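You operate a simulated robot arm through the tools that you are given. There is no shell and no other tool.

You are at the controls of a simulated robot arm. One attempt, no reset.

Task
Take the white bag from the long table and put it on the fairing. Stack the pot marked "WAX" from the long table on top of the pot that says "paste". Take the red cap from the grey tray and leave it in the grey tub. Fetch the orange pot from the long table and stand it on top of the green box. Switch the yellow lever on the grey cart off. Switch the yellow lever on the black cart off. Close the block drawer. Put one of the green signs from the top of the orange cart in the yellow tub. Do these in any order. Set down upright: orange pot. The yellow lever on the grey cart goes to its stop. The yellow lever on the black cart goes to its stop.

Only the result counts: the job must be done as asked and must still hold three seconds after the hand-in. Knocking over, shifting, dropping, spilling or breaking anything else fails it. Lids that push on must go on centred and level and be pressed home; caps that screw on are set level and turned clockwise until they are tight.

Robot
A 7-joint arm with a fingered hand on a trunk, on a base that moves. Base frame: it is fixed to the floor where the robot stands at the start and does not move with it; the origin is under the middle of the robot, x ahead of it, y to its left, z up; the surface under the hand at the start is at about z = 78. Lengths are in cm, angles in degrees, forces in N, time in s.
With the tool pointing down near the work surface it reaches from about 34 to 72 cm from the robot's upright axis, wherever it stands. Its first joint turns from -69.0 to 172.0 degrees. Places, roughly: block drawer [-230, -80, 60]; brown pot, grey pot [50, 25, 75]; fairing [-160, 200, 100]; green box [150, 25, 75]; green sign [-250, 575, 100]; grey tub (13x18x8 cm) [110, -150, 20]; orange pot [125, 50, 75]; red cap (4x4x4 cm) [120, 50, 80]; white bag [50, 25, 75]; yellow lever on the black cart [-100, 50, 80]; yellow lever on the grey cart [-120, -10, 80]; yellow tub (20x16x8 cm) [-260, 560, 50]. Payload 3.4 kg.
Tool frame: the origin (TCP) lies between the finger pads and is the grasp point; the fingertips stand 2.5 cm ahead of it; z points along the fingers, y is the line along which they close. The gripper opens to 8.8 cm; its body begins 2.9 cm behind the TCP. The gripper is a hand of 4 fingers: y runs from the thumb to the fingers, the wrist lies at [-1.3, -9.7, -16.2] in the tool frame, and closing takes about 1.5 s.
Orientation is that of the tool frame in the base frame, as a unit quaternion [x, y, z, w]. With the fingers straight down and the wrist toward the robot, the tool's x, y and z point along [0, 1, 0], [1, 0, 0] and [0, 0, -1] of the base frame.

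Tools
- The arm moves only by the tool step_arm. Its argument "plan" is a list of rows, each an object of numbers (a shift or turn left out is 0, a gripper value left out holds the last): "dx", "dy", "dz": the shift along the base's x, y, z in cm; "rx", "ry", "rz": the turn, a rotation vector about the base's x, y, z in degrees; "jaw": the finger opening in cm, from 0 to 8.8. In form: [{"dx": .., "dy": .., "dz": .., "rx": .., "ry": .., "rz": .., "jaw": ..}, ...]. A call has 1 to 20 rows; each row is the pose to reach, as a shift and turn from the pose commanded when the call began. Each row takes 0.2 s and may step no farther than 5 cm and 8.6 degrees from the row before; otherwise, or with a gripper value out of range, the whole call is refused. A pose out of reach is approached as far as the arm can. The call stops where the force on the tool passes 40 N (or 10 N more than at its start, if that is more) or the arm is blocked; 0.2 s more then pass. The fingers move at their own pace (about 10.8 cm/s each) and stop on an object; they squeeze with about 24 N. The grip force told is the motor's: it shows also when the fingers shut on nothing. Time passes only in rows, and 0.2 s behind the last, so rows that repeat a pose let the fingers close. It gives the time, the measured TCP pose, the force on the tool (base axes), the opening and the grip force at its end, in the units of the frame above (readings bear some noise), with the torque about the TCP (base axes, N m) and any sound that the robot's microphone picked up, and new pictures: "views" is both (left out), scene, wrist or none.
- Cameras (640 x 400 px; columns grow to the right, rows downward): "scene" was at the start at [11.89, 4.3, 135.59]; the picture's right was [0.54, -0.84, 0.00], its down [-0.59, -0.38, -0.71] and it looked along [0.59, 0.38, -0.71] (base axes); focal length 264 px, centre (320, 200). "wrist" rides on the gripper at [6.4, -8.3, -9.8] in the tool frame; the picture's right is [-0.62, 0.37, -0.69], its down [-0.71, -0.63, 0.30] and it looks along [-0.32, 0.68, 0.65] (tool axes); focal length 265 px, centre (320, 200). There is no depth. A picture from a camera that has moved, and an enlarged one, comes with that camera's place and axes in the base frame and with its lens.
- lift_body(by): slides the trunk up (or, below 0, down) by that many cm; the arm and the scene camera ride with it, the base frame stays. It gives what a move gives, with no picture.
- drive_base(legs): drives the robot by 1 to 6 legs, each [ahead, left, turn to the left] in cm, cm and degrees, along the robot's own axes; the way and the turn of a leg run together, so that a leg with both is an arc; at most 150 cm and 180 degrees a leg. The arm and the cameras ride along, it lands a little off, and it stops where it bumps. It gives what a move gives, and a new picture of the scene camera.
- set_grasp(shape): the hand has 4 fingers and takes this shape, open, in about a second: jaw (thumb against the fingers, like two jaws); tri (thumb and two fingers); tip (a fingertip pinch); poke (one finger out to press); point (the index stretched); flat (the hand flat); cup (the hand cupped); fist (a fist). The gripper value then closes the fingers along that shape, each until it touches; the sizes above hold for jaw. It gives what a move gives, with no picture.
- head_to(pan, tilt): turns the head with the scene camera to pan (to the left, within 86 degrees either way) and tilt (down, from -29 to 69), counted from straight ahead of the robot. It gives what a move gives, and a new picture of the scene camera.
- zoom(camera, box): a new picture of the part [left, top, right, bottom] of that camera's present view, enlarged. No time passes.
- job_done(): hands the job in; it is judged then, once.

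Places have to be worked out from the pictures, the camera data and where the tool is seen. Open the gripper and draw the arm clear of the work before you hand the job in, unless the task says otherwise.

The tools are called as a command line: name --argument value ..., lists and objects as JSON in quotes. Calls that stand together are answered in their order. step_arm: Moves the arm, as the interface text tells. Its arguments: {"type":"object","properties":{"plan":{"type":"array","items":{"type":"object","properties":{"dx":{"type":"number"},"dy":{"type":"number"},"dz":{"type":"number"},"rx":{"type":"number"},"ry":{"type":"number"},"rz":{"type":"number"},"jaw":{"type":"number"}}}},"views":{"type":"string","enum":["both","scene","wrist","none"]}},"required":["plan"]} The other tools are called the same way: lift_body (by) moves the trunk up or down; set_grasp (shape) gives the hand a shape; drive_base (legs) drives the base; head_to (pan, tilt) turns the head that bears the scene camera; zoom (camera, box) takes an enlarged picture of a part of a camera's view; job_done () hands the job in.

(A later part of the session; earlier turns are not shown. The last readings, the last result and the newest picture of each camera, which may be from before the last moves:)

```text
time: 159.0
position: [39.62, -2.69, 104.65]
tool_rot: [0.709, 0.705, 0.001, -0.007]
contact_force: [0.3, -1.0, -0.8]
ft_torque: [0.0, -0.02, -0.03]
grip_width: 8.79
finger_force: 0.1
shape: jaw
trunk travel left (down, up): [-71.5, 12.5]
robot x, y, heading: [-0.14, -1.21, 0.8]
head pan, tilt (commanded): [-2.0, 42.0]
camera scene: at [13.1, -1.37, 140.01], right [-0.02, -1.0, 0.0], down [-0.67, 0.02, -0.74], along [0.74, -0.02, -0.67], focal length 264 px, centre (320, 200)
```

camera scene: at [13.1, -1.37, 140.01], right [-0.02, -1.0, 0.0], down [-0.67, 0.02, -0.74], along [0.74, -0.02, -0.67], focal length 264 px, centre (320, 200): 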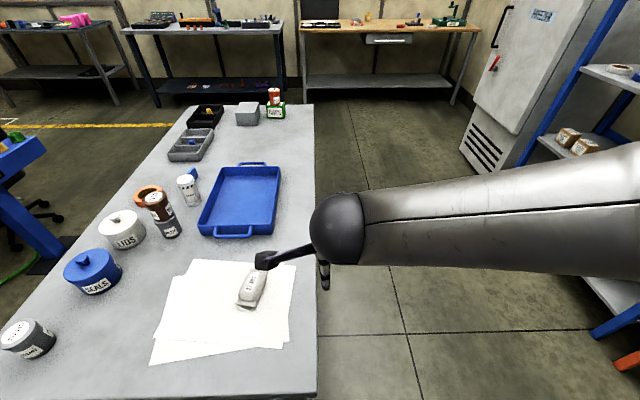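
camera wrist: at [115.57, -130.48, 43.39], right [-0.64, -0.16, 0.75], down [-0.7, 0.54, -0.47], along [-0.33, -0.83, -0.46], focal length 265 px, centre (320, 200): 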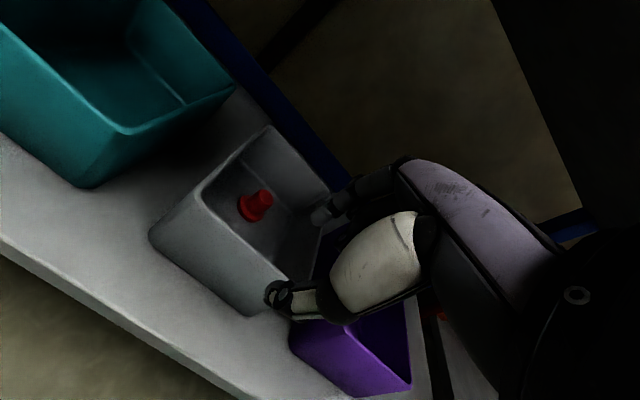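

The bag is at about (47.3, 15). I move over it while turning the hand so the fingers close across its short side.

step_arm --plan '[{"dx": 1.5, "dy": 3.5, "rx": -0.3, "ry": -0.25}, {"dx": 3, "dy": 7, "rx": -0.65, "ry": -0.5}, {"dx": 4.5, "dy": 10.5, "rx": -0.65, "ry": -0.5}, {"dx": 6, "dy": 14, "rx": -0.65, "ry": -0.5}, {"dx": 7.6, "dy": 17.5, "dz": -2, "rx": -0.65, "ry": -0.5}]' --views "none"

step_arm --plan '[{"rz": 8}, {"rz": 16}, {"rz": 24}, {"rz": 32}, {"rz": 40}, {"rz": 48}, {"rz": 54}, {"rz": 60}, {"rz": 60}]' --views "both"

```text
time: 160.2
position: [47.38, 14.91, 102.65]
tool_rot: [0.709, 0.706, 0.0, 0.0]
contact_force: [-0.2, 0.8, -0.1]
ft_torque: [-0.01, 0.02, 0.03]
grip_width: 8.79
finger_force: 0.0
shape: jaw
trunk travel left (down, up): [-71.5, 12.5]
robot x, y, heading: [-0.31, -1.37, 0.7]
head pan, tilt (commanded): [-2.0, 42.0]
```

```text
time: 162.2
position: [47.11, 14.85, 102.66]
tool_rot: [0.261, 0.965, 0.0, -0.001]
contact_force: [-0.8, 0.2, 0.3]
ft_torque: [0.0, 0.0, 0.01]
grip_width: 8.79
finger_force: 0.1
shape: jaw
trunk travel left (down, up): [-71.5, 12.5]
robot x, y, heading: [-0.32, -1.23, 0.8]
head pan, tilt (commanded): [-2.0, 42.0]
camera scene: at [13.07, -1.4, 140.01], right [-0.02, -1.0, 0.0], down [-0.67, 0.02, -0.74], along [0.74, -0.02, -0.67], focal length 264 px, centre (320, 200)
camera wrist: at [37.45, 10.73, 112.49], right [0.72, 0.01, 0.69], down [0.3, -0.9, -0.31], along [0.62, 0.43, -0.65], focal length 265 px, centre (320, 200)
```

scene: 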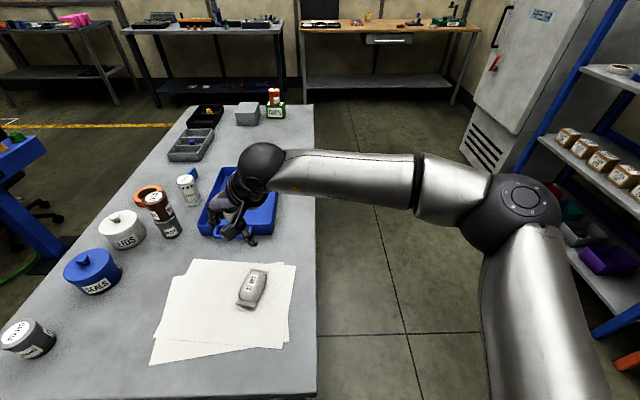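
wrist: 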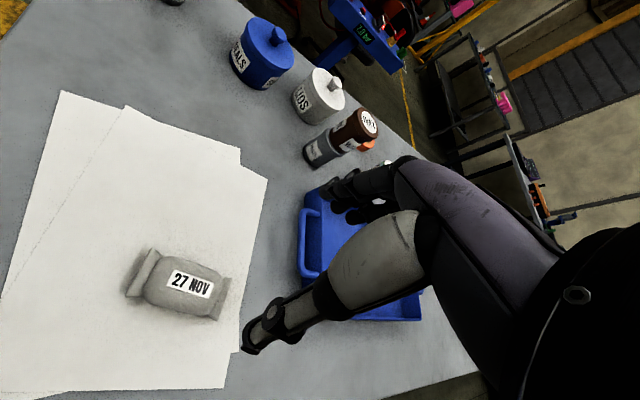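

The bag's long axis runs at about −13° with centre (47.7, 14.6). I turn 15° more, centre, and descend partway.

step_arm --plan '[{"dx": 0.2, "dy": -0.1, "rz": 7.5}, {"dx": 0.6, "dy": -0.2, "rz": 15}, {"dx": 0.6, "dy": -0.2, "dz": -4, "rz": 15}, {"dx": 0.6, "dy": -0.2, "dz": -8, "rz": 15}, {"dx": 0.6, "dy": -0.2, "dz": -12, "rz": 15}, {"dx": 0.6, "dy": -0.2, "dz": -15, "rz": 15}]' --views "both"

```text
time: 163.6
position: [44.49, 12.58, 93.47]
tool_rot: [0.162, 0.987, 0.0, 0.0]
contact_force: [0.1, 0.0, -0.1]
ft_torque: [0.0, -0.05, -0.02]
grip_width: 8.78
finger_force: 0.0
shape: jaw
out of reach, approached as far as the arm can: row 2, 3, 4, 5, 6
trunk travel left (down, up): [-71.5, 12.5]
robot x, y, heading: [-0.65, -1.13, 0.6]
head pan, tilt (commanded): [-2.0, 42.0]
camera scene: at [13.06, -1.24, 140.02], right [-0.02, -1.0, 0.0], down [-0.67, 0.01, -0.74], along [0.74, -0.02, -0.67], focal length 264 px, centre (320, 200)
camera wrist: at [35.78, 6.59, 103.26], right [0.71, 0.15, 0.69], down [0.47, -0.83, -0.3], along [0.53, 0.54, -0.65], focal length 265 px, centre (320, 200)
```

scene: 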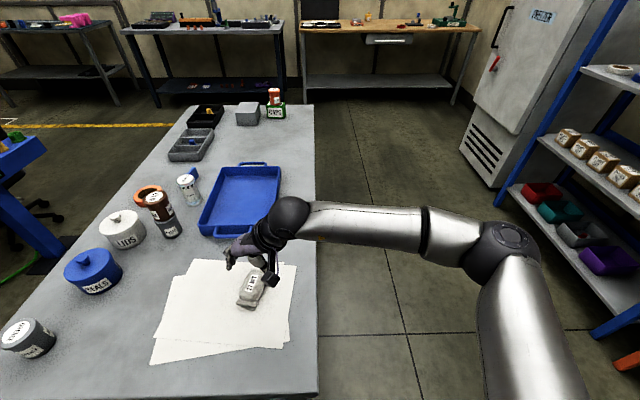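
wrist: 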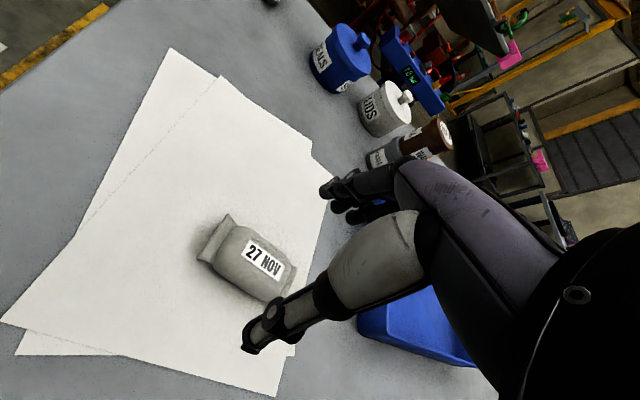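

The wrist yaw limit blocks that orientation from here. I'll raise the hand and reposition the base to the right so the bag lies more to my left, which makes the needed yaw easy.

step_arm --plan '[{"dz": 3, "rz": -5}, {"dz": 6, "rz": -10}, {"dz": 9, "rz": -15}]' --views "none"

drive_base --legs '[[0, -28, 0], [10, 0, 0], [0, 0, 25]]'

```text
time: 164.4
position: [44.62, 12.34, 102.43]
tool_rot: [0.29, 0.957, -0.001, -0.001]
contact_force: [-0.8, -0.6, 0.6]
ft_torque: [0.0, -0.02, 0.03]
grip_width: 8.79
finger_force: 0.0
shape: jaw
trunk travel left (down, up): [-71.5, 12.5]
robot x, y, heading: [-0.11, -1.32, 0.6]
head pan, tilt (commanded): [-2.0, 42.0]
```

```text
time: 168.4
position: [45.08, 1.95, 102.34]
tool_rot: [0.078, 0.997, -0.001, 0.0]
contact_force: [-0.1, -0.6, -1.1]
ft_torque: [-0.03, -0.01, 0.0]
grip_width: 8.78
finger_force: 0.1
shape: jaw
trunk travel left (down, up): [-71.5, 12.5]
robot x, y, heading: [10.27, -29.44, 25.2]
head pan, tilt (commanded): [-2.0, 42.0]
camera scene: at [22.21, -23.74, 140.01], right [0.4, -0.92, 0.0], down [-0.61, -0.27, -0.74], along [0.68, 0.29, -0.67], focal length 264 px, centre (320, 200)
```

scene: 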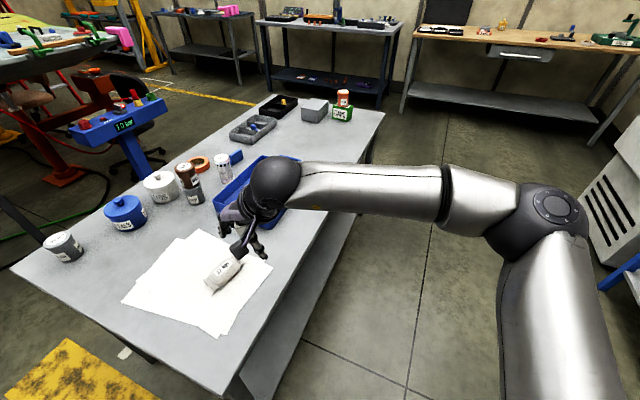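

Good position. Now moving the hand over the bag with its yaw at about 77°.

step_arm --plan '[{"dx": 0.7, "dy": 3.2, "rz": -1}, {"dx": 1.4, "dy": 6.4, "dz": -1, "rz": -2}, {"dx": 2.1, "dy": 9.6, "dz": -2, "rz": -3}, {"dx": 2.7, "dy": 12.6, "dz": -4, "rz": -4}, {"dx": 2.7, "dy": 12.6, "dz": -6, "rz": -4}]' --views "both"

```text
time: 169.6
position: [47.84, 14.56, 96.49]
tool_rot: [0.114, 0.994, 0.001, 0.0]
contact_force: [-0.1, 0.4, 0.3]
ft_torque: [-0.01, 0.03, -0.01]
grip_width: 8.81
finger_force: 0.1
shape: jaw
trunk travel left (down, up): [-71.5, 12.5]
robot x, y, heading: [9.82, -28.99, 25.5]
head pan, tilt (commanded): [-2.0, 42.0]
camera scene: at [22.26, -23.82, 140.01], right [0.4, -0.92, 0.0], down [-0.61, -0.27, -0.74], along [0.68, 0.3, -0.67], focal length 264 px, centre (320, 200)
camera wrist: at [39.82, 7.83, 106.27], right [0.69, 0.22, 0.69], down [0.55, -0.77, -0.31], along [0.47, 0.59, -0.65], focal length 265 px, centre (320, 200)
```

scene: 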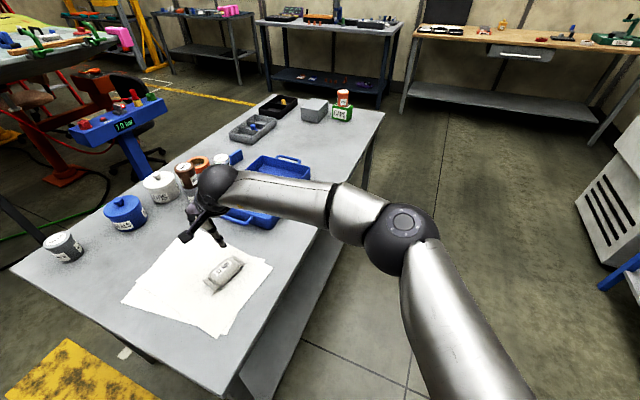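
wrist: 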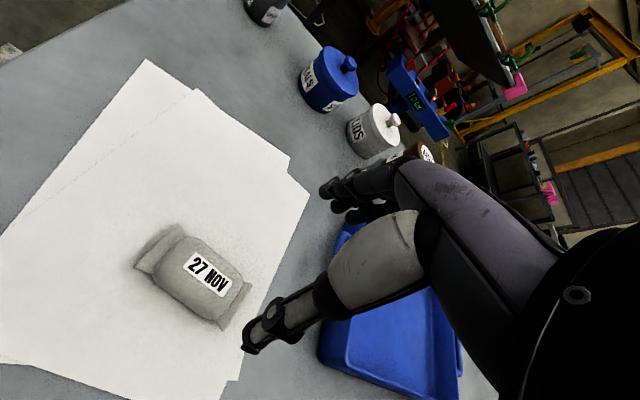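

Bag centre (47.7, 14.5), width about 5 cm, well within the opening. Descending to z ≈ 86 to check, then to grasp height.

step_arm --plan '[{"dx": -0.1, "dz": -3, "rz": 2}, {"dx": -0.1, "dz": -6.5, "rz": 4}, {"dx": -0.1, "dz": -10, "rz": 4}]' --views "both"

```text
time: 170.4
position: [47.85, 14.68, 86.39]
tool_rot: [0.079, 0.997, 0.001, 0.0]
contact_force: [0.0, 0.3, 0.0]
ft_torque: [0.02, 0.02, 0.0]
grip_width: 8.8
finger_force: 0.1
shape: jaw
trunk travel left (down, up): [-71.5, 12.5]
robot x, y, heading: [10.31, -29.01, 25.4]
head pan, tilt (commanded): [-2.0, 42.0]
camera scene: at [22.26, -23.72, 140.01], right [0.4, -0.92, 0.0], down [-0.61, -0.27, -0.74], along [0.68, 0.29, -0.67], focal length 264 px, centre (320, 200)
camera wrist: at [40.23, 7.32, 96.19], right [0.67, 0.27, 0.69], down [0.61, -0.73, -0.3], along [0.43, 0.62, -0.65], focal length 265 px, centre (320, 200)
```

scene: 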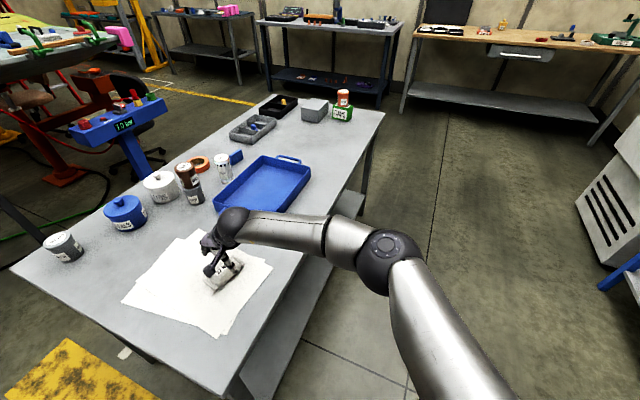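
wrist: 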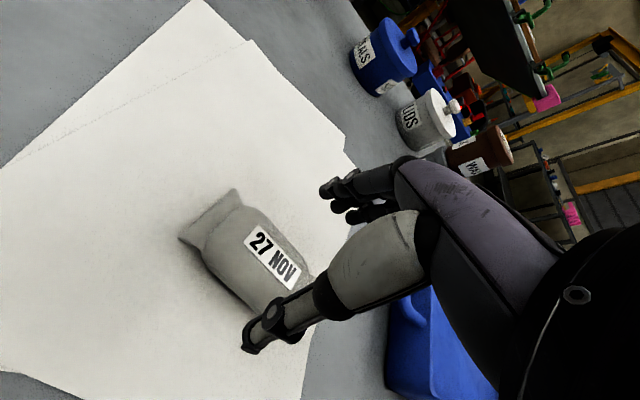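

Aligned. Descending to z ≈ 81.4 (fingertips just above the paper) and closing.

step_arm --plan '[{"dz": -2}, {"dz": -3.8}, {"dz": -4.9}, {"dz": -4.9}]' --views "wrist"

```text
time: 171.4
position: [47.81, 14.49, 81.4]
tool_rot: [0.078, 0.997, 0.001, -0.001]
contact_force: [-0.4, 0.1, -0.2]
ft_torque: [0.01, 0.01, -0.03]
grip_width: 8.79
finger_force: 0.1
shape: jaw
trunk travel left (down, up): [-71.5, 12.5]
robot x, y, heading: [9.75, -29.16, 25.3]
head pan, tilt (commanded): [-2.0, 42.0]
camera wrist: at [40.19, 7.26, 91.27], right [0.67, 0.27, 0.69], down [0.61, -0.73, -0.3], along [0.43, 0.62, -0.65], focal length 265 px, centre (320, 200)
```

wrist: 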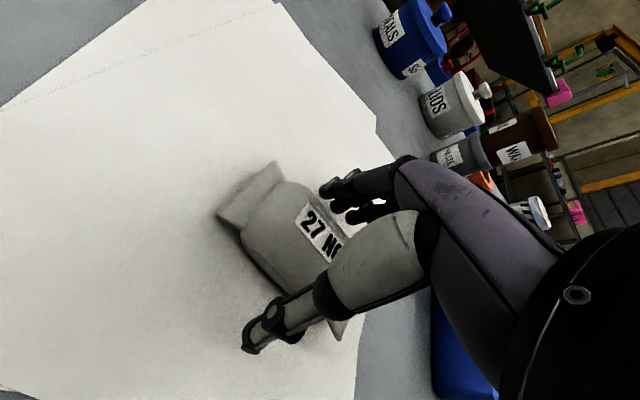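

The bag lies squarely between the fingers. Closing the grip while raising 0.3 cm for paper clearance.

step_arm --plan '[{"dz": 0.3, "jaw": 6}, {"dz": 0.3, "jaw": 3}, {"dz": 0.3, "jaw": 2}, {"dz": 0.3, "jaw": 2}, {"dz": 0.3, "jaw": 2}, {"dz": 0.3, "jaw": 2}, {"dz": 0.3, "jaw": 2}, {"dz": 0.3, "jaw": 2}]' --views "wrist"

```text
time: 173.2
position: [47.88, 14.59, 81.83]
tool_rot: [0.078, 0.997, 0.0, 0.001]
contact_force: [0.0, -0.3, 0.7]
ft_torque: [0.01, 0.01, -0.03]
grip_width: 4.58
finger_force: 23.6
shape: jaw
trunk travel left (down, up): [-71.5, 12.5]
robot x, y, heading: [10.06, -28.98, 25.5]
head pan, tilt (commanded): [-2.0, 42.0]
camera wrist: at [40.21, 7.28, 91.6], right [0.67, 0.27, 0.69], down [0.61, -0.73, -0.3], along [0.43, 0.62, -0.65], focal length 265 px, centre (320, 200)
```

wrist: 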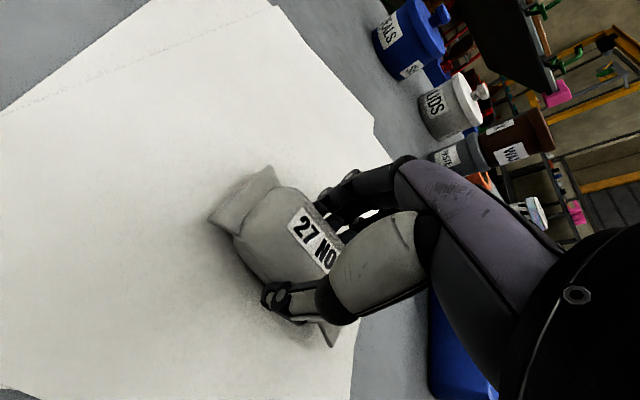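

Gripped at 4.58 cm with 23.6 N. Lifting the bag slowly.

step_arm --plan '[{"dz": 0.7}, {"dz": 2}, {"dz": 5}, {"dz": 9}, {"dz": 13}, {"dz": 17}, {"dz": 21}]' --views "both"

```text
time: 174.8
position: [47.56, 14.48, 102.84]
tool_rot: [0.078, 0.997, 0.0, 0.0]
contact_force: [-0.2, -0.8, -0.6]
ft_torque: [0.0, 0.0, 0.01]
grip_width: 4.59
finger_force: 24.3
shape: jaw
trunk travel left (down, up): [-71.5, 12.5]
robot x, y, heading: [10.12, -29.1, 25.3]
head pan, tilt (commanded): [-2.0, 42.0]
camera scene: at [22.15, -23.76, 140.01], right [0.4, -0.92, 0.0], down [-0.61, -0.27, -0.74], along [0.68, 0.29, -0.67], focal length 264 px, centre (320, 200)
camera wrist: at [40.05, 7.29, 112.67], right [0.67, 0.27, 0.69], down [0.61, -0.73, -0.3], along [0.43, 0.62, -0.65], focal length 265 px, centre (320, 200)
```

scene: 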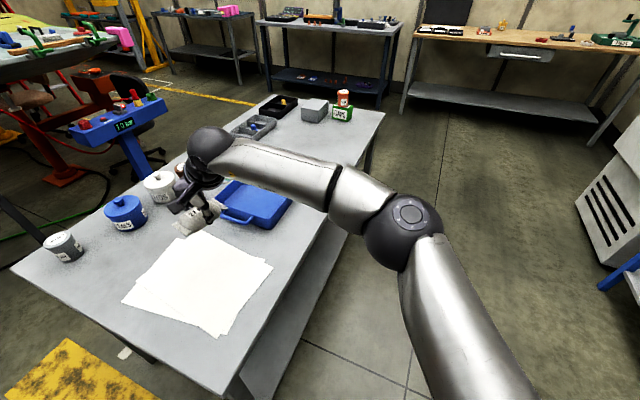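
wrist: 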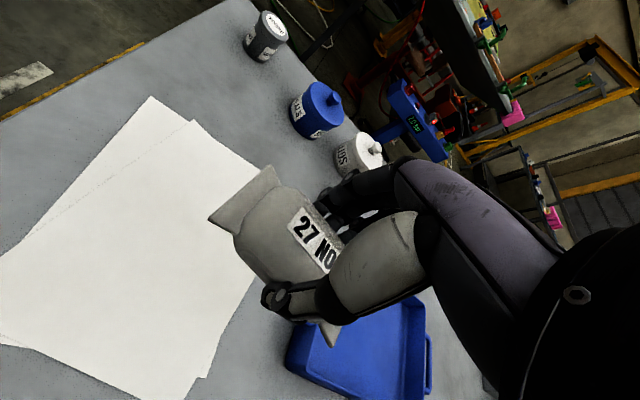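

The bag is held and the papers are undisturbed. I'll raise the trunk for clearance and look left toward the fairing and carts to plan the route.

lift_body --by 12

drive_base --legs '[[0, 0, 60]]'

head_to --pan 50 --tilt 25

head_to --pan 86 --tilt 30

```text
time: 176.3
position: [47.68, 14.53, 114.79]
tool_rot: [0.078, 0.997, 0.0, 0.0]
contact_force: [0.5, 0.0, -1.8]
ft_torque: [0.01, 0.02, 0.02]
grip_width: 4.57
finger_force: 23.9
shape: jaw
trunk travel left (down, up): [-83.5, 0.5]
robot x, y, heading: [10.08, -28.79, 25.5]
head pan, tilt (commanded): [-2.0, 42.0]
```

```text
time: 179.4
position: [-8.86, 25.43, 114.72]
tool_rot: [-0.43, 0.903, -0.001, 0.0]
contact_force: [0.3, -0.3, -0.5]
ft_torque: [0.0, 0.03, 0.0]
grip_width: 4.6
finger_force: 24.0
shape: jaw
trunk travel left (down, up): [-83.5, 0.5]
robot x, y, heading: [10.01, -29.22, 85.4]
head pan, tilt (commanded): [-2.0, 42.0]
camera scene: at [11.41, -15.9, 152.01], right [0.99, -0.12, 0.0], down [-0.08, -0.66, -0.74], along [0.09, 0.74, -0.67], focal length 264 px, centre (320, 200)
```

scene: 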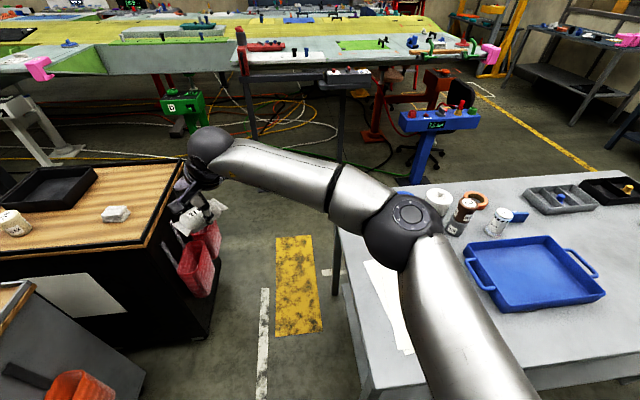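

```text
time: 180.6
position: [-8.8, 25.49, 114.82]
tool_rot: [-0.43, 0.903, 0.0, 0.001]
contact_force: [0.6, 0.7, -0.1]
ft_torque: [0.02, 0.01, 0.01]
grip_width: 4.56
finger_force: 24.0
shape: jaw
trunk travel left (down, up): [-83.5, 0.5]
robot x, y, heading: [9.94, -29.26, 85.4]
head pan, tilt (commanded): [50.0, 25.0]
camera scene: at [3.89, -17.71, 154.63], right [0.7, 0.71, 0.0], down [0.3, -0.3, -0.91], along [-0.64, 0.64, -0.42], focal length 264 px, centre (320, 200)
```

scene: 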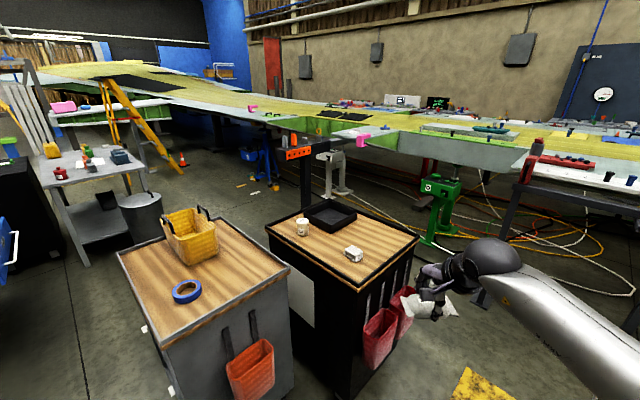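

```text
time: 181.6
position: [-8.85, 25.45, 114.7]
tool_rot: [-0.43, 0.903, 0.001, 0.001]
contact_force: [0.2, 0.3, 0.5]
ft_torque: [-0.01, 0.0, 0.01]
grip_width: 4.54
finger_force: 24.1
shape: jaw
trunk travel left (down, up): [-83.5, 0.5]
robot x, y, heading: [10.06, -29.12, 85.2]
head pan, tilt (commanded): [85.9, 30.0]
camera scene: at [1.49, -22.81, 153.84], right [0.15, 0.99, 0.0], down [0.49, -0.08, -0.87], along [-0.86, 0.13, -0.5], focal length 264 px, centre (320, 200)
```

scene: 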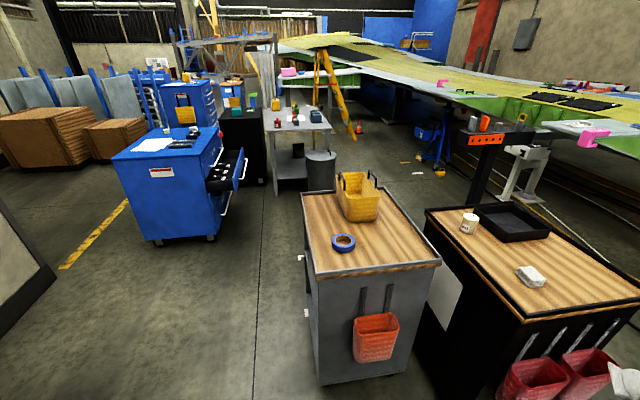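

I can see the grey and black wooden-topped carts, a blue cabinet with an open drawer, and the large wing-like structure. I'll zoom into the region where the fairing should be.

head_to --pan 45 --tilt 20

zoom --camera "scene" --box '[200, 80, 600, 330]'

zoom --camera "scene" --box '[280, 90, 480, 215]'

```text
time: 182.7
position: [-8.91, 25.51, 114.74]
tool_rot: [-0.429, 0.903, 0.0, 0.0]
contact_force: [-0.5, 0.2, -0.7]
ft_torque: [-0.03, 0.03, -0.01]
grip_width: 4.55
finger_force: 24.1
shape: jaw
trunk travel left (down, up): [-83.5, 0.5]
robot x, y, heading: [9.4, -29.11, 85.3]
head pan, tilt (commanded): [45.0, 20.0]
camera scene: at [4.4, -17.11, 155.44], right [0.76, 0.65, 0.0], down [0.22, -0.26, -0.94], along [-0.61, 0.72, -0.34], focal length 264 px, centre (320, 200)
```

scene: 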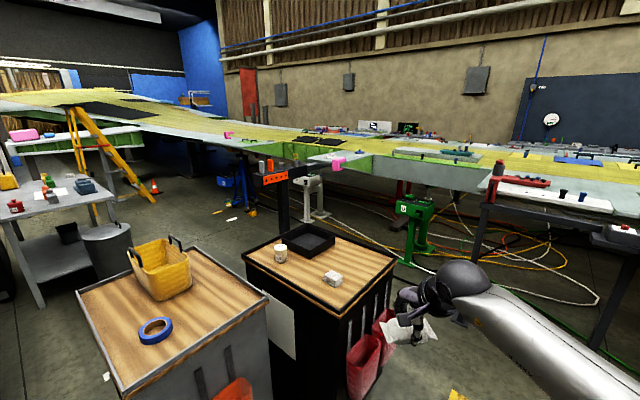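

```text
1.60 times, centred on (400, 205) of scene
camera zoom: at [4.4, -17.11, 155.44], right [0.76, 0.65, 0.0], down [0.22, -0.26, -0.94], along [-0.61, 0.72, -0.34], focal length 423 px, centre (192, 192)
```

zoom: 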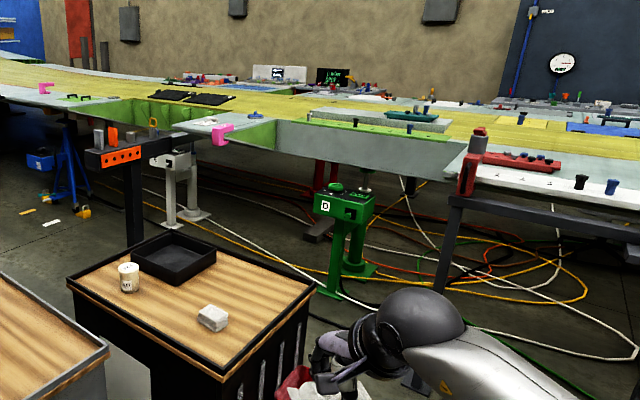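

```text
3.20 times, centred on (380, 152) of scene
camera zoom: at [4.4, -17.11, 155.44], right [0.76, 0.65, 0.0], down [0.22, -0.26, -0.94], along [-0.61, 0.72, -0.34], focal length 846 px, centre (128, 352)
```

zoom: 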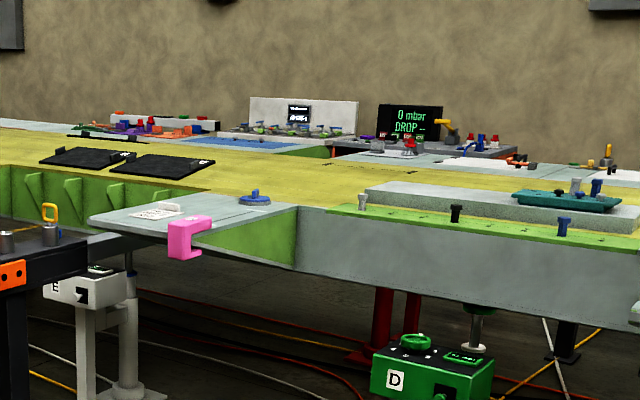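

The fairing appears to be the pale panel with a paper, blue cup and pink clamp jutting from the wing around (−165, 215). I'll drive around the south side of the carts with the bag held high.

drive_base --legs '[[-33, 0, 0], [0, 0, 95], [100, 0, 0]]'

head_to --pan 0 --tilt 30

head_to --pan -60 --tilt 30

```text
time: 193.6
position: [-144.93, -85.55, 114.77]
tool_rot: [0.956, -0.293, 0.0, -0.001]
contact_force: [-0.1, -0.3, 0.0]
ft_torque: [-0.04, 0.03, 0.02]
grip_width: 4.53
finger_force: 23.7
shape: jaw
trunk travel left (down, up): [-83.5, 0.5]
robot x, y, heading: [-92.65, -62.11, -179.8]
head pan, tilt (commanded): [45.0, 20.0]
camera scene: at [-103.72, -68.82, 155.44], right [-0.71, 0.7, 0.0], down [0.24, 0.24, -0.94], along [-0.66, -0.67, -0.34], focal length 264 px, centre (320, 200)
```

scene: 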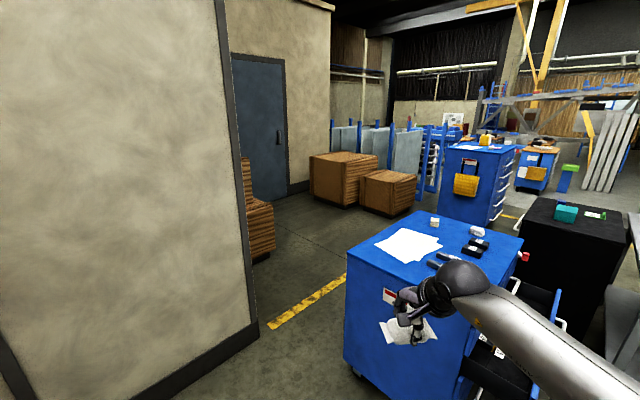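

```text
time: 194.7
position: [-144.95, -85.59, 114.81]
tool_rot: [0.956, -0.293, 0.0, 0.0]
contact_force: [0.4, -0.2, -0.2]
ft_torque: [-0.03, 0.01, -0.04]
grip_width: 4.54
finger_force: 23.6
shape: jaw
trunk travel left (down, up): [-83.5, 0.5]
robot x, y, heading: [-92.24, -62.23, -179.6]
head pan, tilt (commanded): [0.0, 30.0]
camera scene: at [-106.21, -62.26, 153.84], right [-0.01, 1.0, 0.0], down [0.5, 0.0, -0.87], along [-0.87, 0.0, -0.5], focal length 264 px, centre (320, 200)
```

scene: 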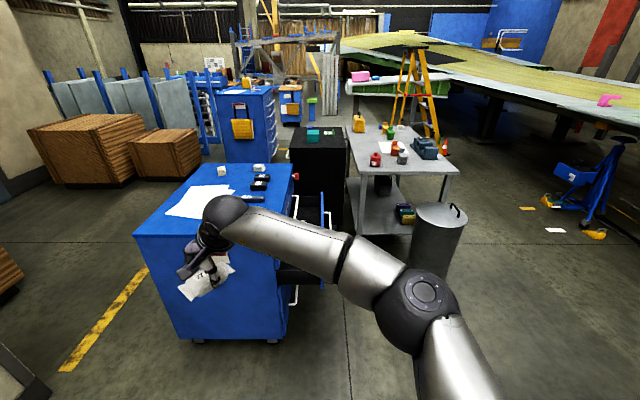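

```text
time: 196.0
position: [-144.97, -85.58, 114.81]
tool_rot: [0.956, -0.293, 0.0, 0.001]
contact_force: [-0.7, -0.4, -0.7]
ft_torque: [0.01, 0.02, 0.01]
grip_width: 4.55
finger_force: 23.5
shape: jaw
trunk travel left (down, up): [-83.5, 0.5]
robot x, y, heading: [-92.48, -62.12, -179.8]
head pan, tilt (commanded): [-60.0, 30.0]
camera scene: at [-101.73, -54.4, 153.84], right [0.86, 0.5, 0.0], down [0.25, -0.43, -0.87], along [-0.44, 0.75, -0.5], focal length 264 px, centre (320, 200)
```

scene: 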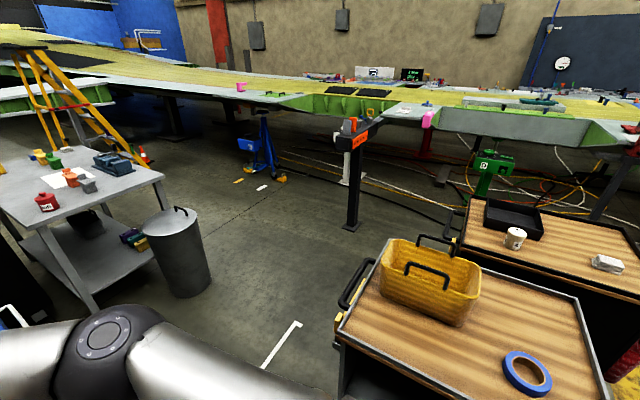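

The levers are on the carts' west faces (yellow handles near (−121, −8) and (−96, 48)), and the fairing is the pale panel with its front edge near y ≈ 203. I drive west past the carts, turn north, and approach.

drive_base --legs '[[79, 0, 0], [0, 0, -90], [150, 0, 0]]'

head_to --pan -10 --tilt 25

```text
time: 211.1
position: [-195.39, 140.07, 114.65]
tool_rot: [-0.469, 0.883, 0.0, 0.001]
contact_force: [-0.4, -0.5, -0.7]
ft_torque: [0.0, 0.03, 0.01]
grip_width: 4.5
finger_force: 24.0
shape: jaw
trunk travel left (down, up): [-83.5, 0.5]
robot x, y, heading: [-171.55, 87.26, 90.3]
head pan, tilt (commanded): [-60.0, 30.0]
camera scene: at [-164.01, 96.77, 153.84], right [0.5, -0.86, 0.0], down [-0.43, -0.25, -0.87], along [0.75, 0.44, -0.5], focal length 264 px, centre (320, 200)
```

scene: 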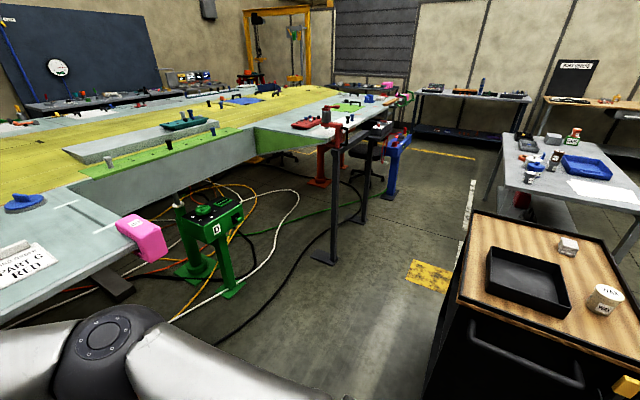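

```text
time: 212.3
position: [-195.27, 140.0, 114.72]
tool_rot: [-0.469, 0.883, -0.001, 0.0]
contact_force: [1.1, -0.2, -0.4]
ft_torque: [-0.01, 0.03, -0.01]
grip_width: 4.48
finger_force: 24.2
shape: jaw
trunk travel left (down, up): [-83.5, 0.5]
robot x, y, heading: [-171.59, 87.51, 90.1]
head pan, tilt (commanded): [-10.0, 25.0]
camera scene: at [-170.25, 101.28, 154.63], right [0.99, -0.17, 0.0], down [-0.07, -0.42, -0.91], along [0.15, 0.89, -0.42], focal length 264 px, centre (320, 200)
```

scene: 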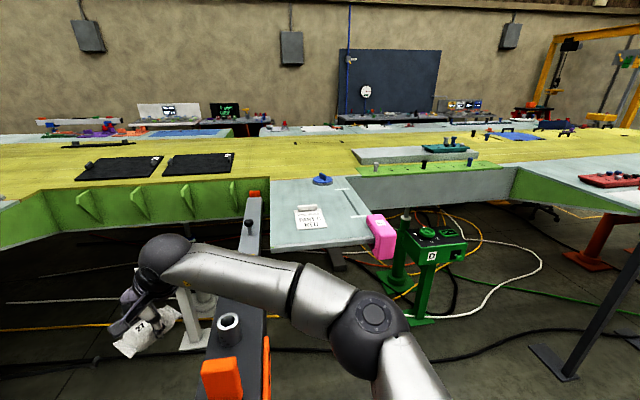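

I'm now in front of the fairing panel. I'll zoom to read the paper on it and see what free area there is for the bag.

zoom --camera "scene" --box '[240, 160, 420, 272]'

zoom --camera "scene" --box '[100, 180, 300, 400]'

```text
3.56 times, centred on (330, 216) of scene
camera zoom: at [-170.25, 101.28, 154.63], right [0.99, -0.17, 0.0], down [-0.07, -0.42, -0.91], along [0.15, 0.89, -0.42], focal length 940 px, centre (284, 143)
```

zoom: 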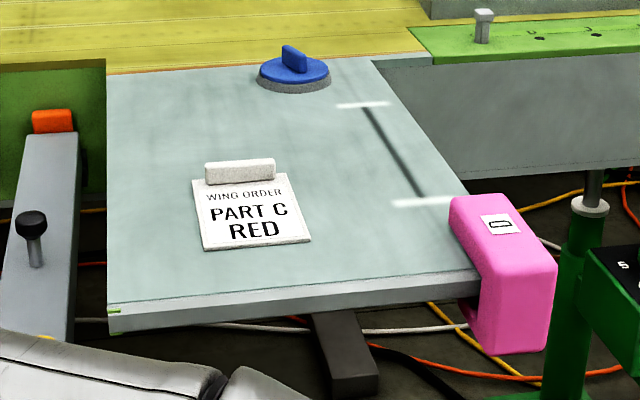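

```text
1.82 times, centred on (200, 290) of scene
camera zoom: at [-170.25, 101.28, 154.63], right [0.99, -0.17, 0.0], down [-0.07, -0.42, -0.91], along [0.15, 0.89, -0.42], focal length 481 px, centre (538, 36)
```

zoom: 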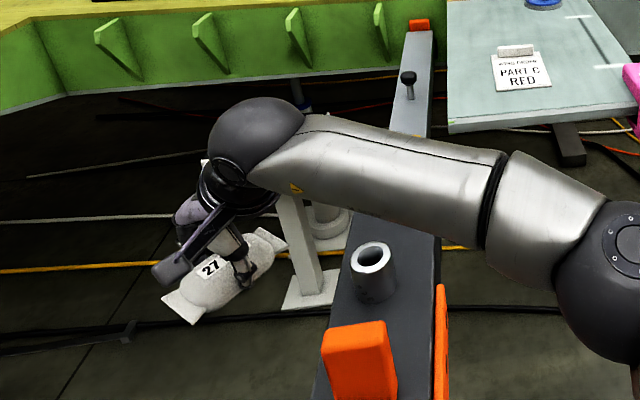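

The paper reads "WING ORDER"; this pale panel is the fairing, top at z ≈ 106 by triangulation. I'll shift right away from the dark post, turn slightly left, and check before moving in.

drive_base --legs '[[0, -25.5, 0], [0, 0, 25]]'

head_to --pan -20 --tilt 35

```text
time: 215.4
position: [-190.05, 125.35, 114.85]
tool_rot: [-0.647, 0.762, 0.0, 0.001]
contact_force: [0.0, 0.2, 0.3]
ft_torque: [-0.02, -0.02, -0.01]
grip_width: 4.47
finger_force: 23.9
shape: jaw
trunk travel left (down, up): [-83.5, 0.5]
robot x, y, heading: [-146.62, 87.25, 115.2]
head pan, tilt (commanded): [-10.0, 25.0]
camera scene: at [-151.02, 100.74, 154.64], right [0.96, 0.26, 0.0], down [0.11, -0.41, -0.91], along [-0.24, 0.87, -0.42], focal length 264 px, centre (320, 200)
```

scene: 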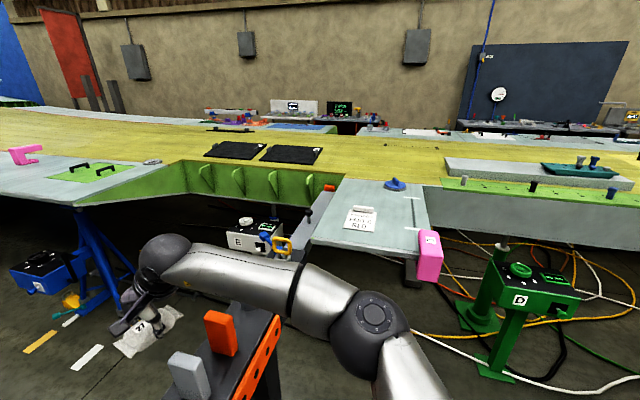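

```text
time: 216.1
position: [-190.0, 125.47, 114.71]
tool_rot: [-0.648, 0.762, 0.0, 0.0]
contact_force: [-0.4, 0.3, -2.1]
ft_torque: [-0.03, -0.01, -0.03]
grip_width: 4.5
finger_force: 24.5
shape: jaw
trunk travel left (down, up): [-83.5, 0.5]
robot x, y, heading: [-146.41, 87.45, 115.4]
head pan, tilt (commanded): [-20.0, 35.0]
camera scene: at [-149.4, 100.62, 153.06], right [1.0, 0.09, 0.0], down [0.05, -0.57, -0.82], along [-0.08, 0.82, -0.57], focal length 264 px, centre (320, 200)
```

scene: 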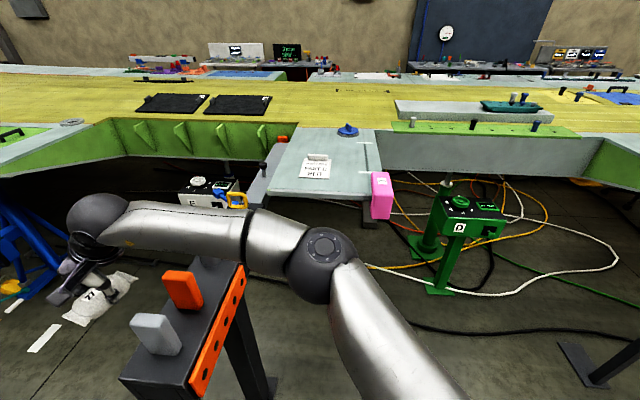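

The dark stand occupies roughly x −192…−177, y 118…152, so I keep to x ≈ −143. Driving in to y ≈ 145 with the bag passing well above the stand.

drive_base --legs '[[36, -20, 0]]'

```text
time: 218.7
position: [-187.12, 166.38, 114.81]
tool_rot: [-0.647, 0.762, -0.001, 0.0]
contact_force: [0.3, 0.4, 0.0]
ft_torque: [0.01, 0.01, 0.01]
grip_width: 4.51
finger_force: 23.9
shape: jaw
trunk travel left (down, up): [-83.5, 0.5]
robot x, y, heading: [-143.76, 128.16, 115.2]
head pan, tilt (commanded): [-20.0, 35.0]
camera scene: at [-146.58, 141.61, 153.06], right [1.0, 0.09, 0.0], down [0.05, -0.57, -0.82], along [-0.07, 0.82, -0.57], focal length 264 px, centre (320, 200)
```

scene: 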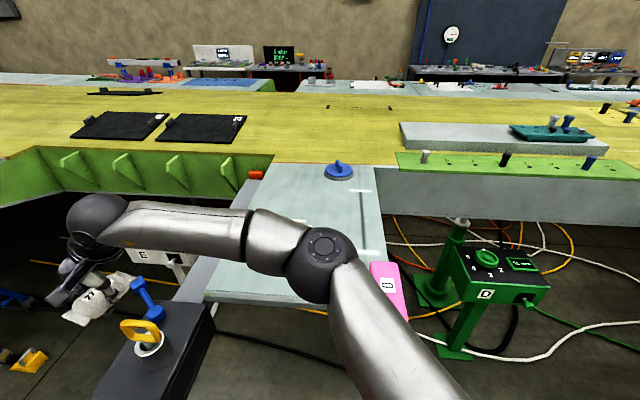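

Clear so far, with the elbow passing above the panel's near edge. Moving in the last 18 cm.

drive_base --legs '[[16.3, -7.7, 0]]'

```text
time: 220.2
position: [-187.11, 184.76, 114.76]
tool_rot: [-0.646, 0.763, 0.001, 0.0]
contact_force: [0.7, -0.1, -0.7]
ft_torque: [-0.01, 0.02, 0.01]
grip_width: 4.5
finger_force: 24.5
shape: jaw
trunk travel left (down, up): [-83.5, 0.5]
robot x, y, heading: [-144.09, 146.58, 114.9]
head pan, tilt (commanded): [-20.0, 35.0]
camera scene: at [-146.56, 159.81, 153.06], right [1.0, 0.08, 0.0], down [0.05, -0.57, -0.82], along [-0.07, 0.82, -0.57], focal length 264 px, centre (320, 200)
```

scene: 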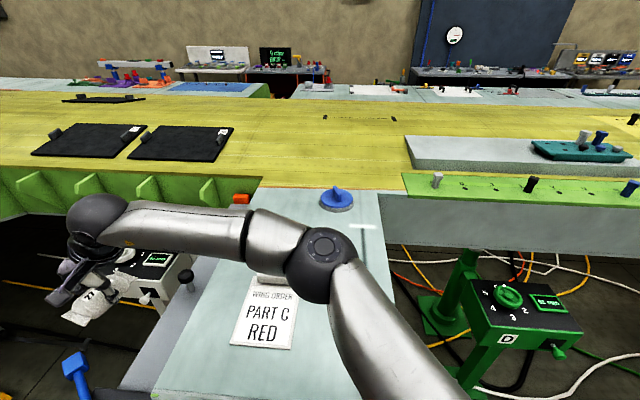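

The free area behind the paper, around (−161.5, 210), is clear. Moving the bag there while rotating the hand to a natural orientation.

step_arm --plan '[{"dx": 2.8, "dy": 2.8, "dz": 0.5, "rz": -7.2}, {"dx": 5.7, "dy": 5.6, "dz": 1, "rz": -14.4}, {"dx": 8.5, "dy": 8.4, "dz": 1.5, "rz": -21.6}, {"dx": 11.3, "dy": 11.2, "dz": 2, "rz": -28.8}, {"dx": 14.1, "dy": 14, "dz": 2, "rz": -36}, {"dx": 17, "dy": 16.8, "dz": 2, "rz": -43.2}, {"dx": 19.8, "dy": 19.6, "dz": 2, "rz": -50.4}, {"dx": 22.6, "dy": 22.4, "dz": 2, "rz": -57.6}, {"dx": 25.5, "dy": 25, "dz": 2, "rz": -65}]' --views "both"

```text
time: 222.2
position: [-161.48, 209.75, 116.76]
tool_rot: [-0.134, 0.991, -0.001, 0.0]
contact_force: [-0.7, 0.7, -0.7]
ft_torque: [-0.01, 0.03, 0.01]
grip_width: 4.46
finger_force: 23.5
shape: jaw
trunk travel left (down, up): [-83.5, 0.5]
robot x, y, heading: [-143.64, 146.61, 115.1]
head pan, tilt (commanded): [-20.0, 35.0]
camera scene: at [-146.45, 159.87, 153.05], right [1.0, 0.08, 0.0], down [0.05, -0.57, -0.82], along [-0.07, 0.82, -0.57], focal length 264 px, centre (320, 200)
camera wrist: at [-165.47, 199.94, 126.61], right [0.5, 0.52, 0.69], down [0.86, -0.42, -0.3], along [0.13, 0.74, -0.65], focal length 265 px, centre (320, 200)
```

scene: 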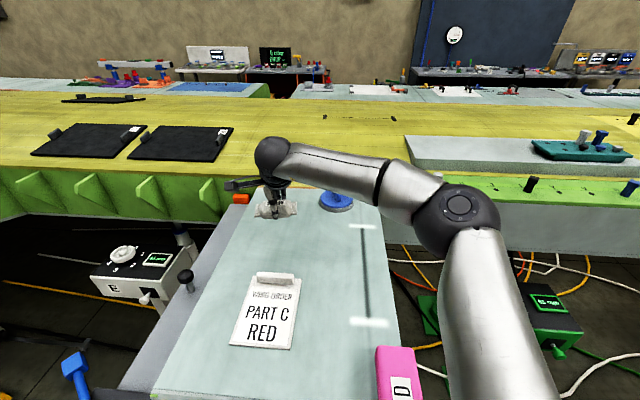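
wrist: 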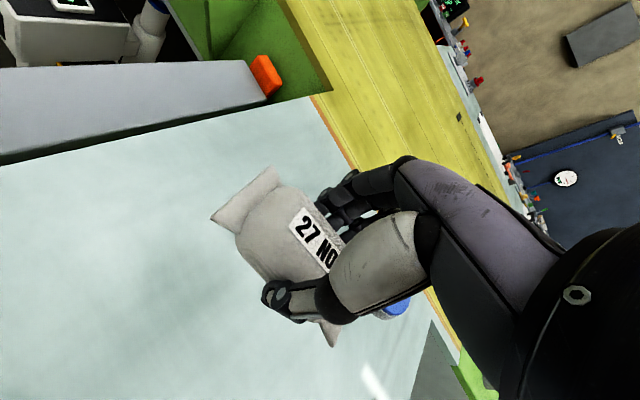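

The bag is over the clear part of the fairing. Lowering toward the surface, expecting contact near TCP z ≈ 109.5.

step_arm --plan '[{"dz": -2}, {"dz": -4}, {"dz": -5.3}]' --views "none"

zoom --camera "scene" --box '[210, 160, 370, 300]'

```text
time: 223.0
position: [-161.57, 209.82, 111.43]
tool_rot: [-0.136, 0.991, 0.0, 0.0]
contact_force: [0.6, 0.2, -1.5]
ft_torque: [-0.01, 0.01, 0.0]
grip_width: 4.47
finger_force: 24.1
shape: jaw
trunk travel left (down, up): [-83.5, 0.5]
robot x, y, heading: [-143.61, 145.97, 115.0]
head pan, tilt (commanded): [-20.0, 35.0]
```

```text
2.86 times, centred on (290, 230) of scene
camera zoom: at [-146.56, 159.81, 153.06], right [1.0, 0.08, 0.0], down [0.05, -0.57, -0.82], along [-0.07, 0.82, -0.57], focal length 755 px, centre (406, 114)
```

zoom: 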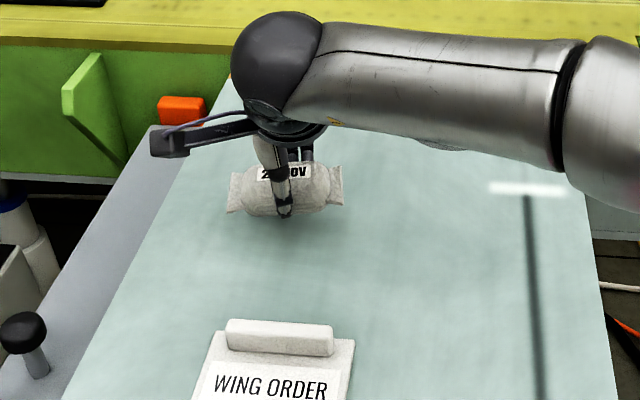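

The bag is a couple of centimetres above the panel. Lowering in small steps, checking force each time.

step_arm --plan '[{"dz": -0.5}, {"dz": -1.0}]' --views "none"

```text
time: 223.6
position: [-161.74, 209.75, 110.47]
tool_rot: [-0.135, 0.991, -0.001, 0.0]
contact_force: [-0.7, -0.7, -0.9]
ft_torque: [0.07, 0.02, 0.0]
grip_width: 4.51
finger_force: 24.0
shape: jaw
trunk travel left (down, up): [-83.5, 0.5]
robot x, y, heading: [-143.77, 146.77, 115.1]
head pan, tilt (commanded): [-20.0, 35.0]
```

step_arm --plan '[{"dz": -0.3}, {"dz": -0.5}]' --views "none"

```text
time: 224.2
position: [-161.54, 209.83, 109.99]
tool_rot: [-0.135, 0.991, 0.0, 0.0]
contact_force: [0.3, -0.6, -1.7]
ft_torque: [-0.01, 0.01, 0.01]
grip_width: 4.46
finger_force: 23.8
shape: jaw
trunk travel left (down, up): [-83.5, 0.5]
robot x, y, heading: [-143.88, 146.65, 115.0]
head pan, tilt (commanded): [-20.0, 35.0]
```

No contact yet at z 110.0; continuing down another 0.4 cm.

step_arm --plan '[{"dz": -0.2}, {"dz": -0.4}]' --views "none"

```text
time: 224.8
position: [-161.59, 209.76, 109.57]
tool_rot: [-0.134, 0.991, 0.0, 0.0]
contact_force: [-0.4, 0.0, -0.8]
ft_torque: [-0.01, -0.01, 0.0]
grip_width: 4.47
finger_force: 23.9
shape: jaw
trunk travel left (down, up): [-83.5, 0.5]
robot x, y, heading: [-143.75, 146.75, 114.8]
head pan, tilt (commanded): [-20.0, 35.0]
```

Still free at 109.6; another 0.4 cm.

step_arm --plan '[{"dz": -0.2}, {"dz": -0.4}]' --views "none"

zoom --camera "scene" --box '[240, 180, 340, 260]'

```text
time: 225.4
position: [-161.55, 209.72, 109.14]
tool_rot: [-0.134, 0.991, 0.0, 0.0]
contact_force: [0.6, 0.1, -1.1]
ft_torque: [-0.01, -0.01, -0.05]
grip_width: 4.49
finger_force: 24.7
shape: jaw
trunk travel left (down, up): [-83.5, 0.5]
robot x, y, heading: [-143.59, 146.87, 114.9]
head pan, tilt (commanded): [-20.0, 35.0]
```

```text
5.00 times, centred on (290, 220) of scene
camera zoom: at [-146.54, 159.81, 153.06], right [1.0, 0.08, 0.0], down [0.05, -0.57, -0.82], along [-0.07, 0.82, -0.57], focal length 1322 px, centre (470, 100)
```

zoom: 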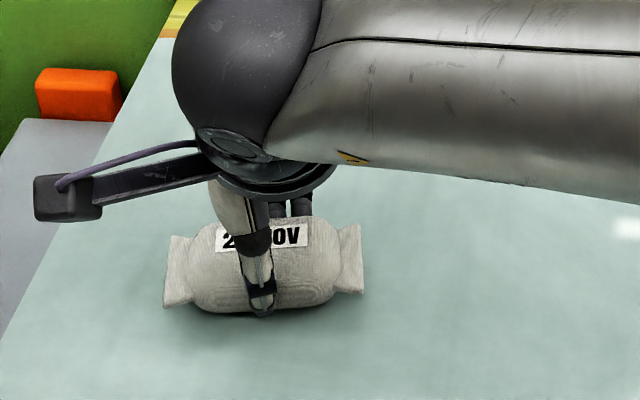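

The shadow shows it's nearly touching. Continuing in 0.3 cm steps.

step_arm --plan '[{"dz": -0.15}, {"dz": -0.3}]' --views "none"

```text
time: 226.0
position: [-161.63, 209.75, 108.89]
tool_rot: [-0.134, 0.991, 0.0, 0.0]
contact_force: [-0.4, -1.1, -0.6]
ft_torque: [0.01, 0.0, 0.03]
grip_width: 4.49
finger_force: 23.9
shape: jaw
trunk travel left (down, up): [-83.5, 0.5]
robot x, y, heading: [-144.12, 146.62, 115.0]
head pan, tilt (commanded): [-20.0, 35.0]
```

step_arm --plan '[{"dz": -0.15}, {"dz": -0.3}]' --views "none"

```text
time: 226.6
position: [-161.57, 209.72, 108.76]
tool_rot: [-0.135, 0.991, 0.001, -0.001]
contact_force: [-0.3, -0.1, 5.7]
ft_torque: [-0.01, -0.04, 0.02]
grip_width: 4.5
finger_force: 24.1
shape: jaw
trunk travel left (down, up): [-83.5, 0.5]
robot x, y, heading: [-143.59, 146.84, 114.8]
head pan, tilt (commanded): [-20.0, 35.0]
```

Contact at z ≈ 108.8 (force +5.7 N). Releasing the bag gently.

step_arm --plan '[{"jaw": 5.2}, {"jaw": 6}, {"jaw": 7}, {"jaw": 8.8}, {"jaw": 8.8}, {"jaw": 8.8}]' --views "both"

```text
time: 228.0
position: [-161.6, 209.76, 108.58]
tool_rot: [-0.135, 0.991, 0.0, 0.0]
contact_force: [0.3, 0.6, 0.8]
ft_torque: [0.02, 0.0, -0.05]
grip_width: 8.77
finger_force: 0.0
shape: jaw
trunk travel left (down, up): [-83.5, 0.5]
robot x, y, heading: [-143.91, 146.45, 114.8]
head pan, tilt (commanded): [-20.0, 35.0]
camera scene: at [-146.54, 159.78, 153.06], right [1.0, 0.08, 0.0], down [0.05, -0.57, -0.82], along [-0.07, 0.82, -0.57], focal length 264 px, centre (320, 200)
camera wrist: at [-165.5, 199.92, 118.4], right [0.5, 0.52, 0.69], down [0.86, -0.42, -0.3], along [0.13, 0.75, -0.65], focal length 265 px, centre (320, 200)
```

scene: 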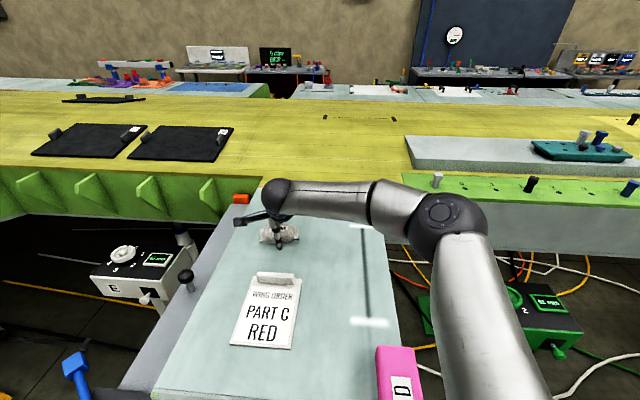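
wrist: 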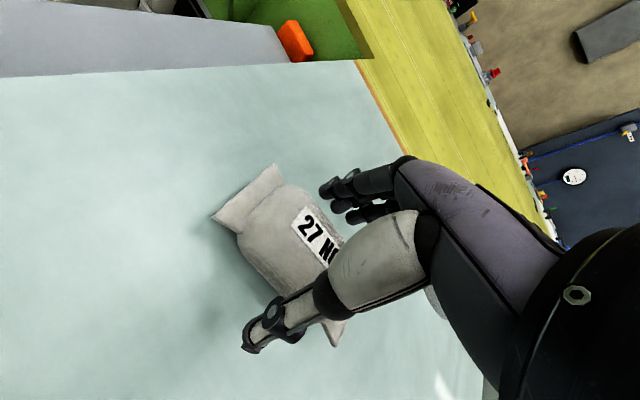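

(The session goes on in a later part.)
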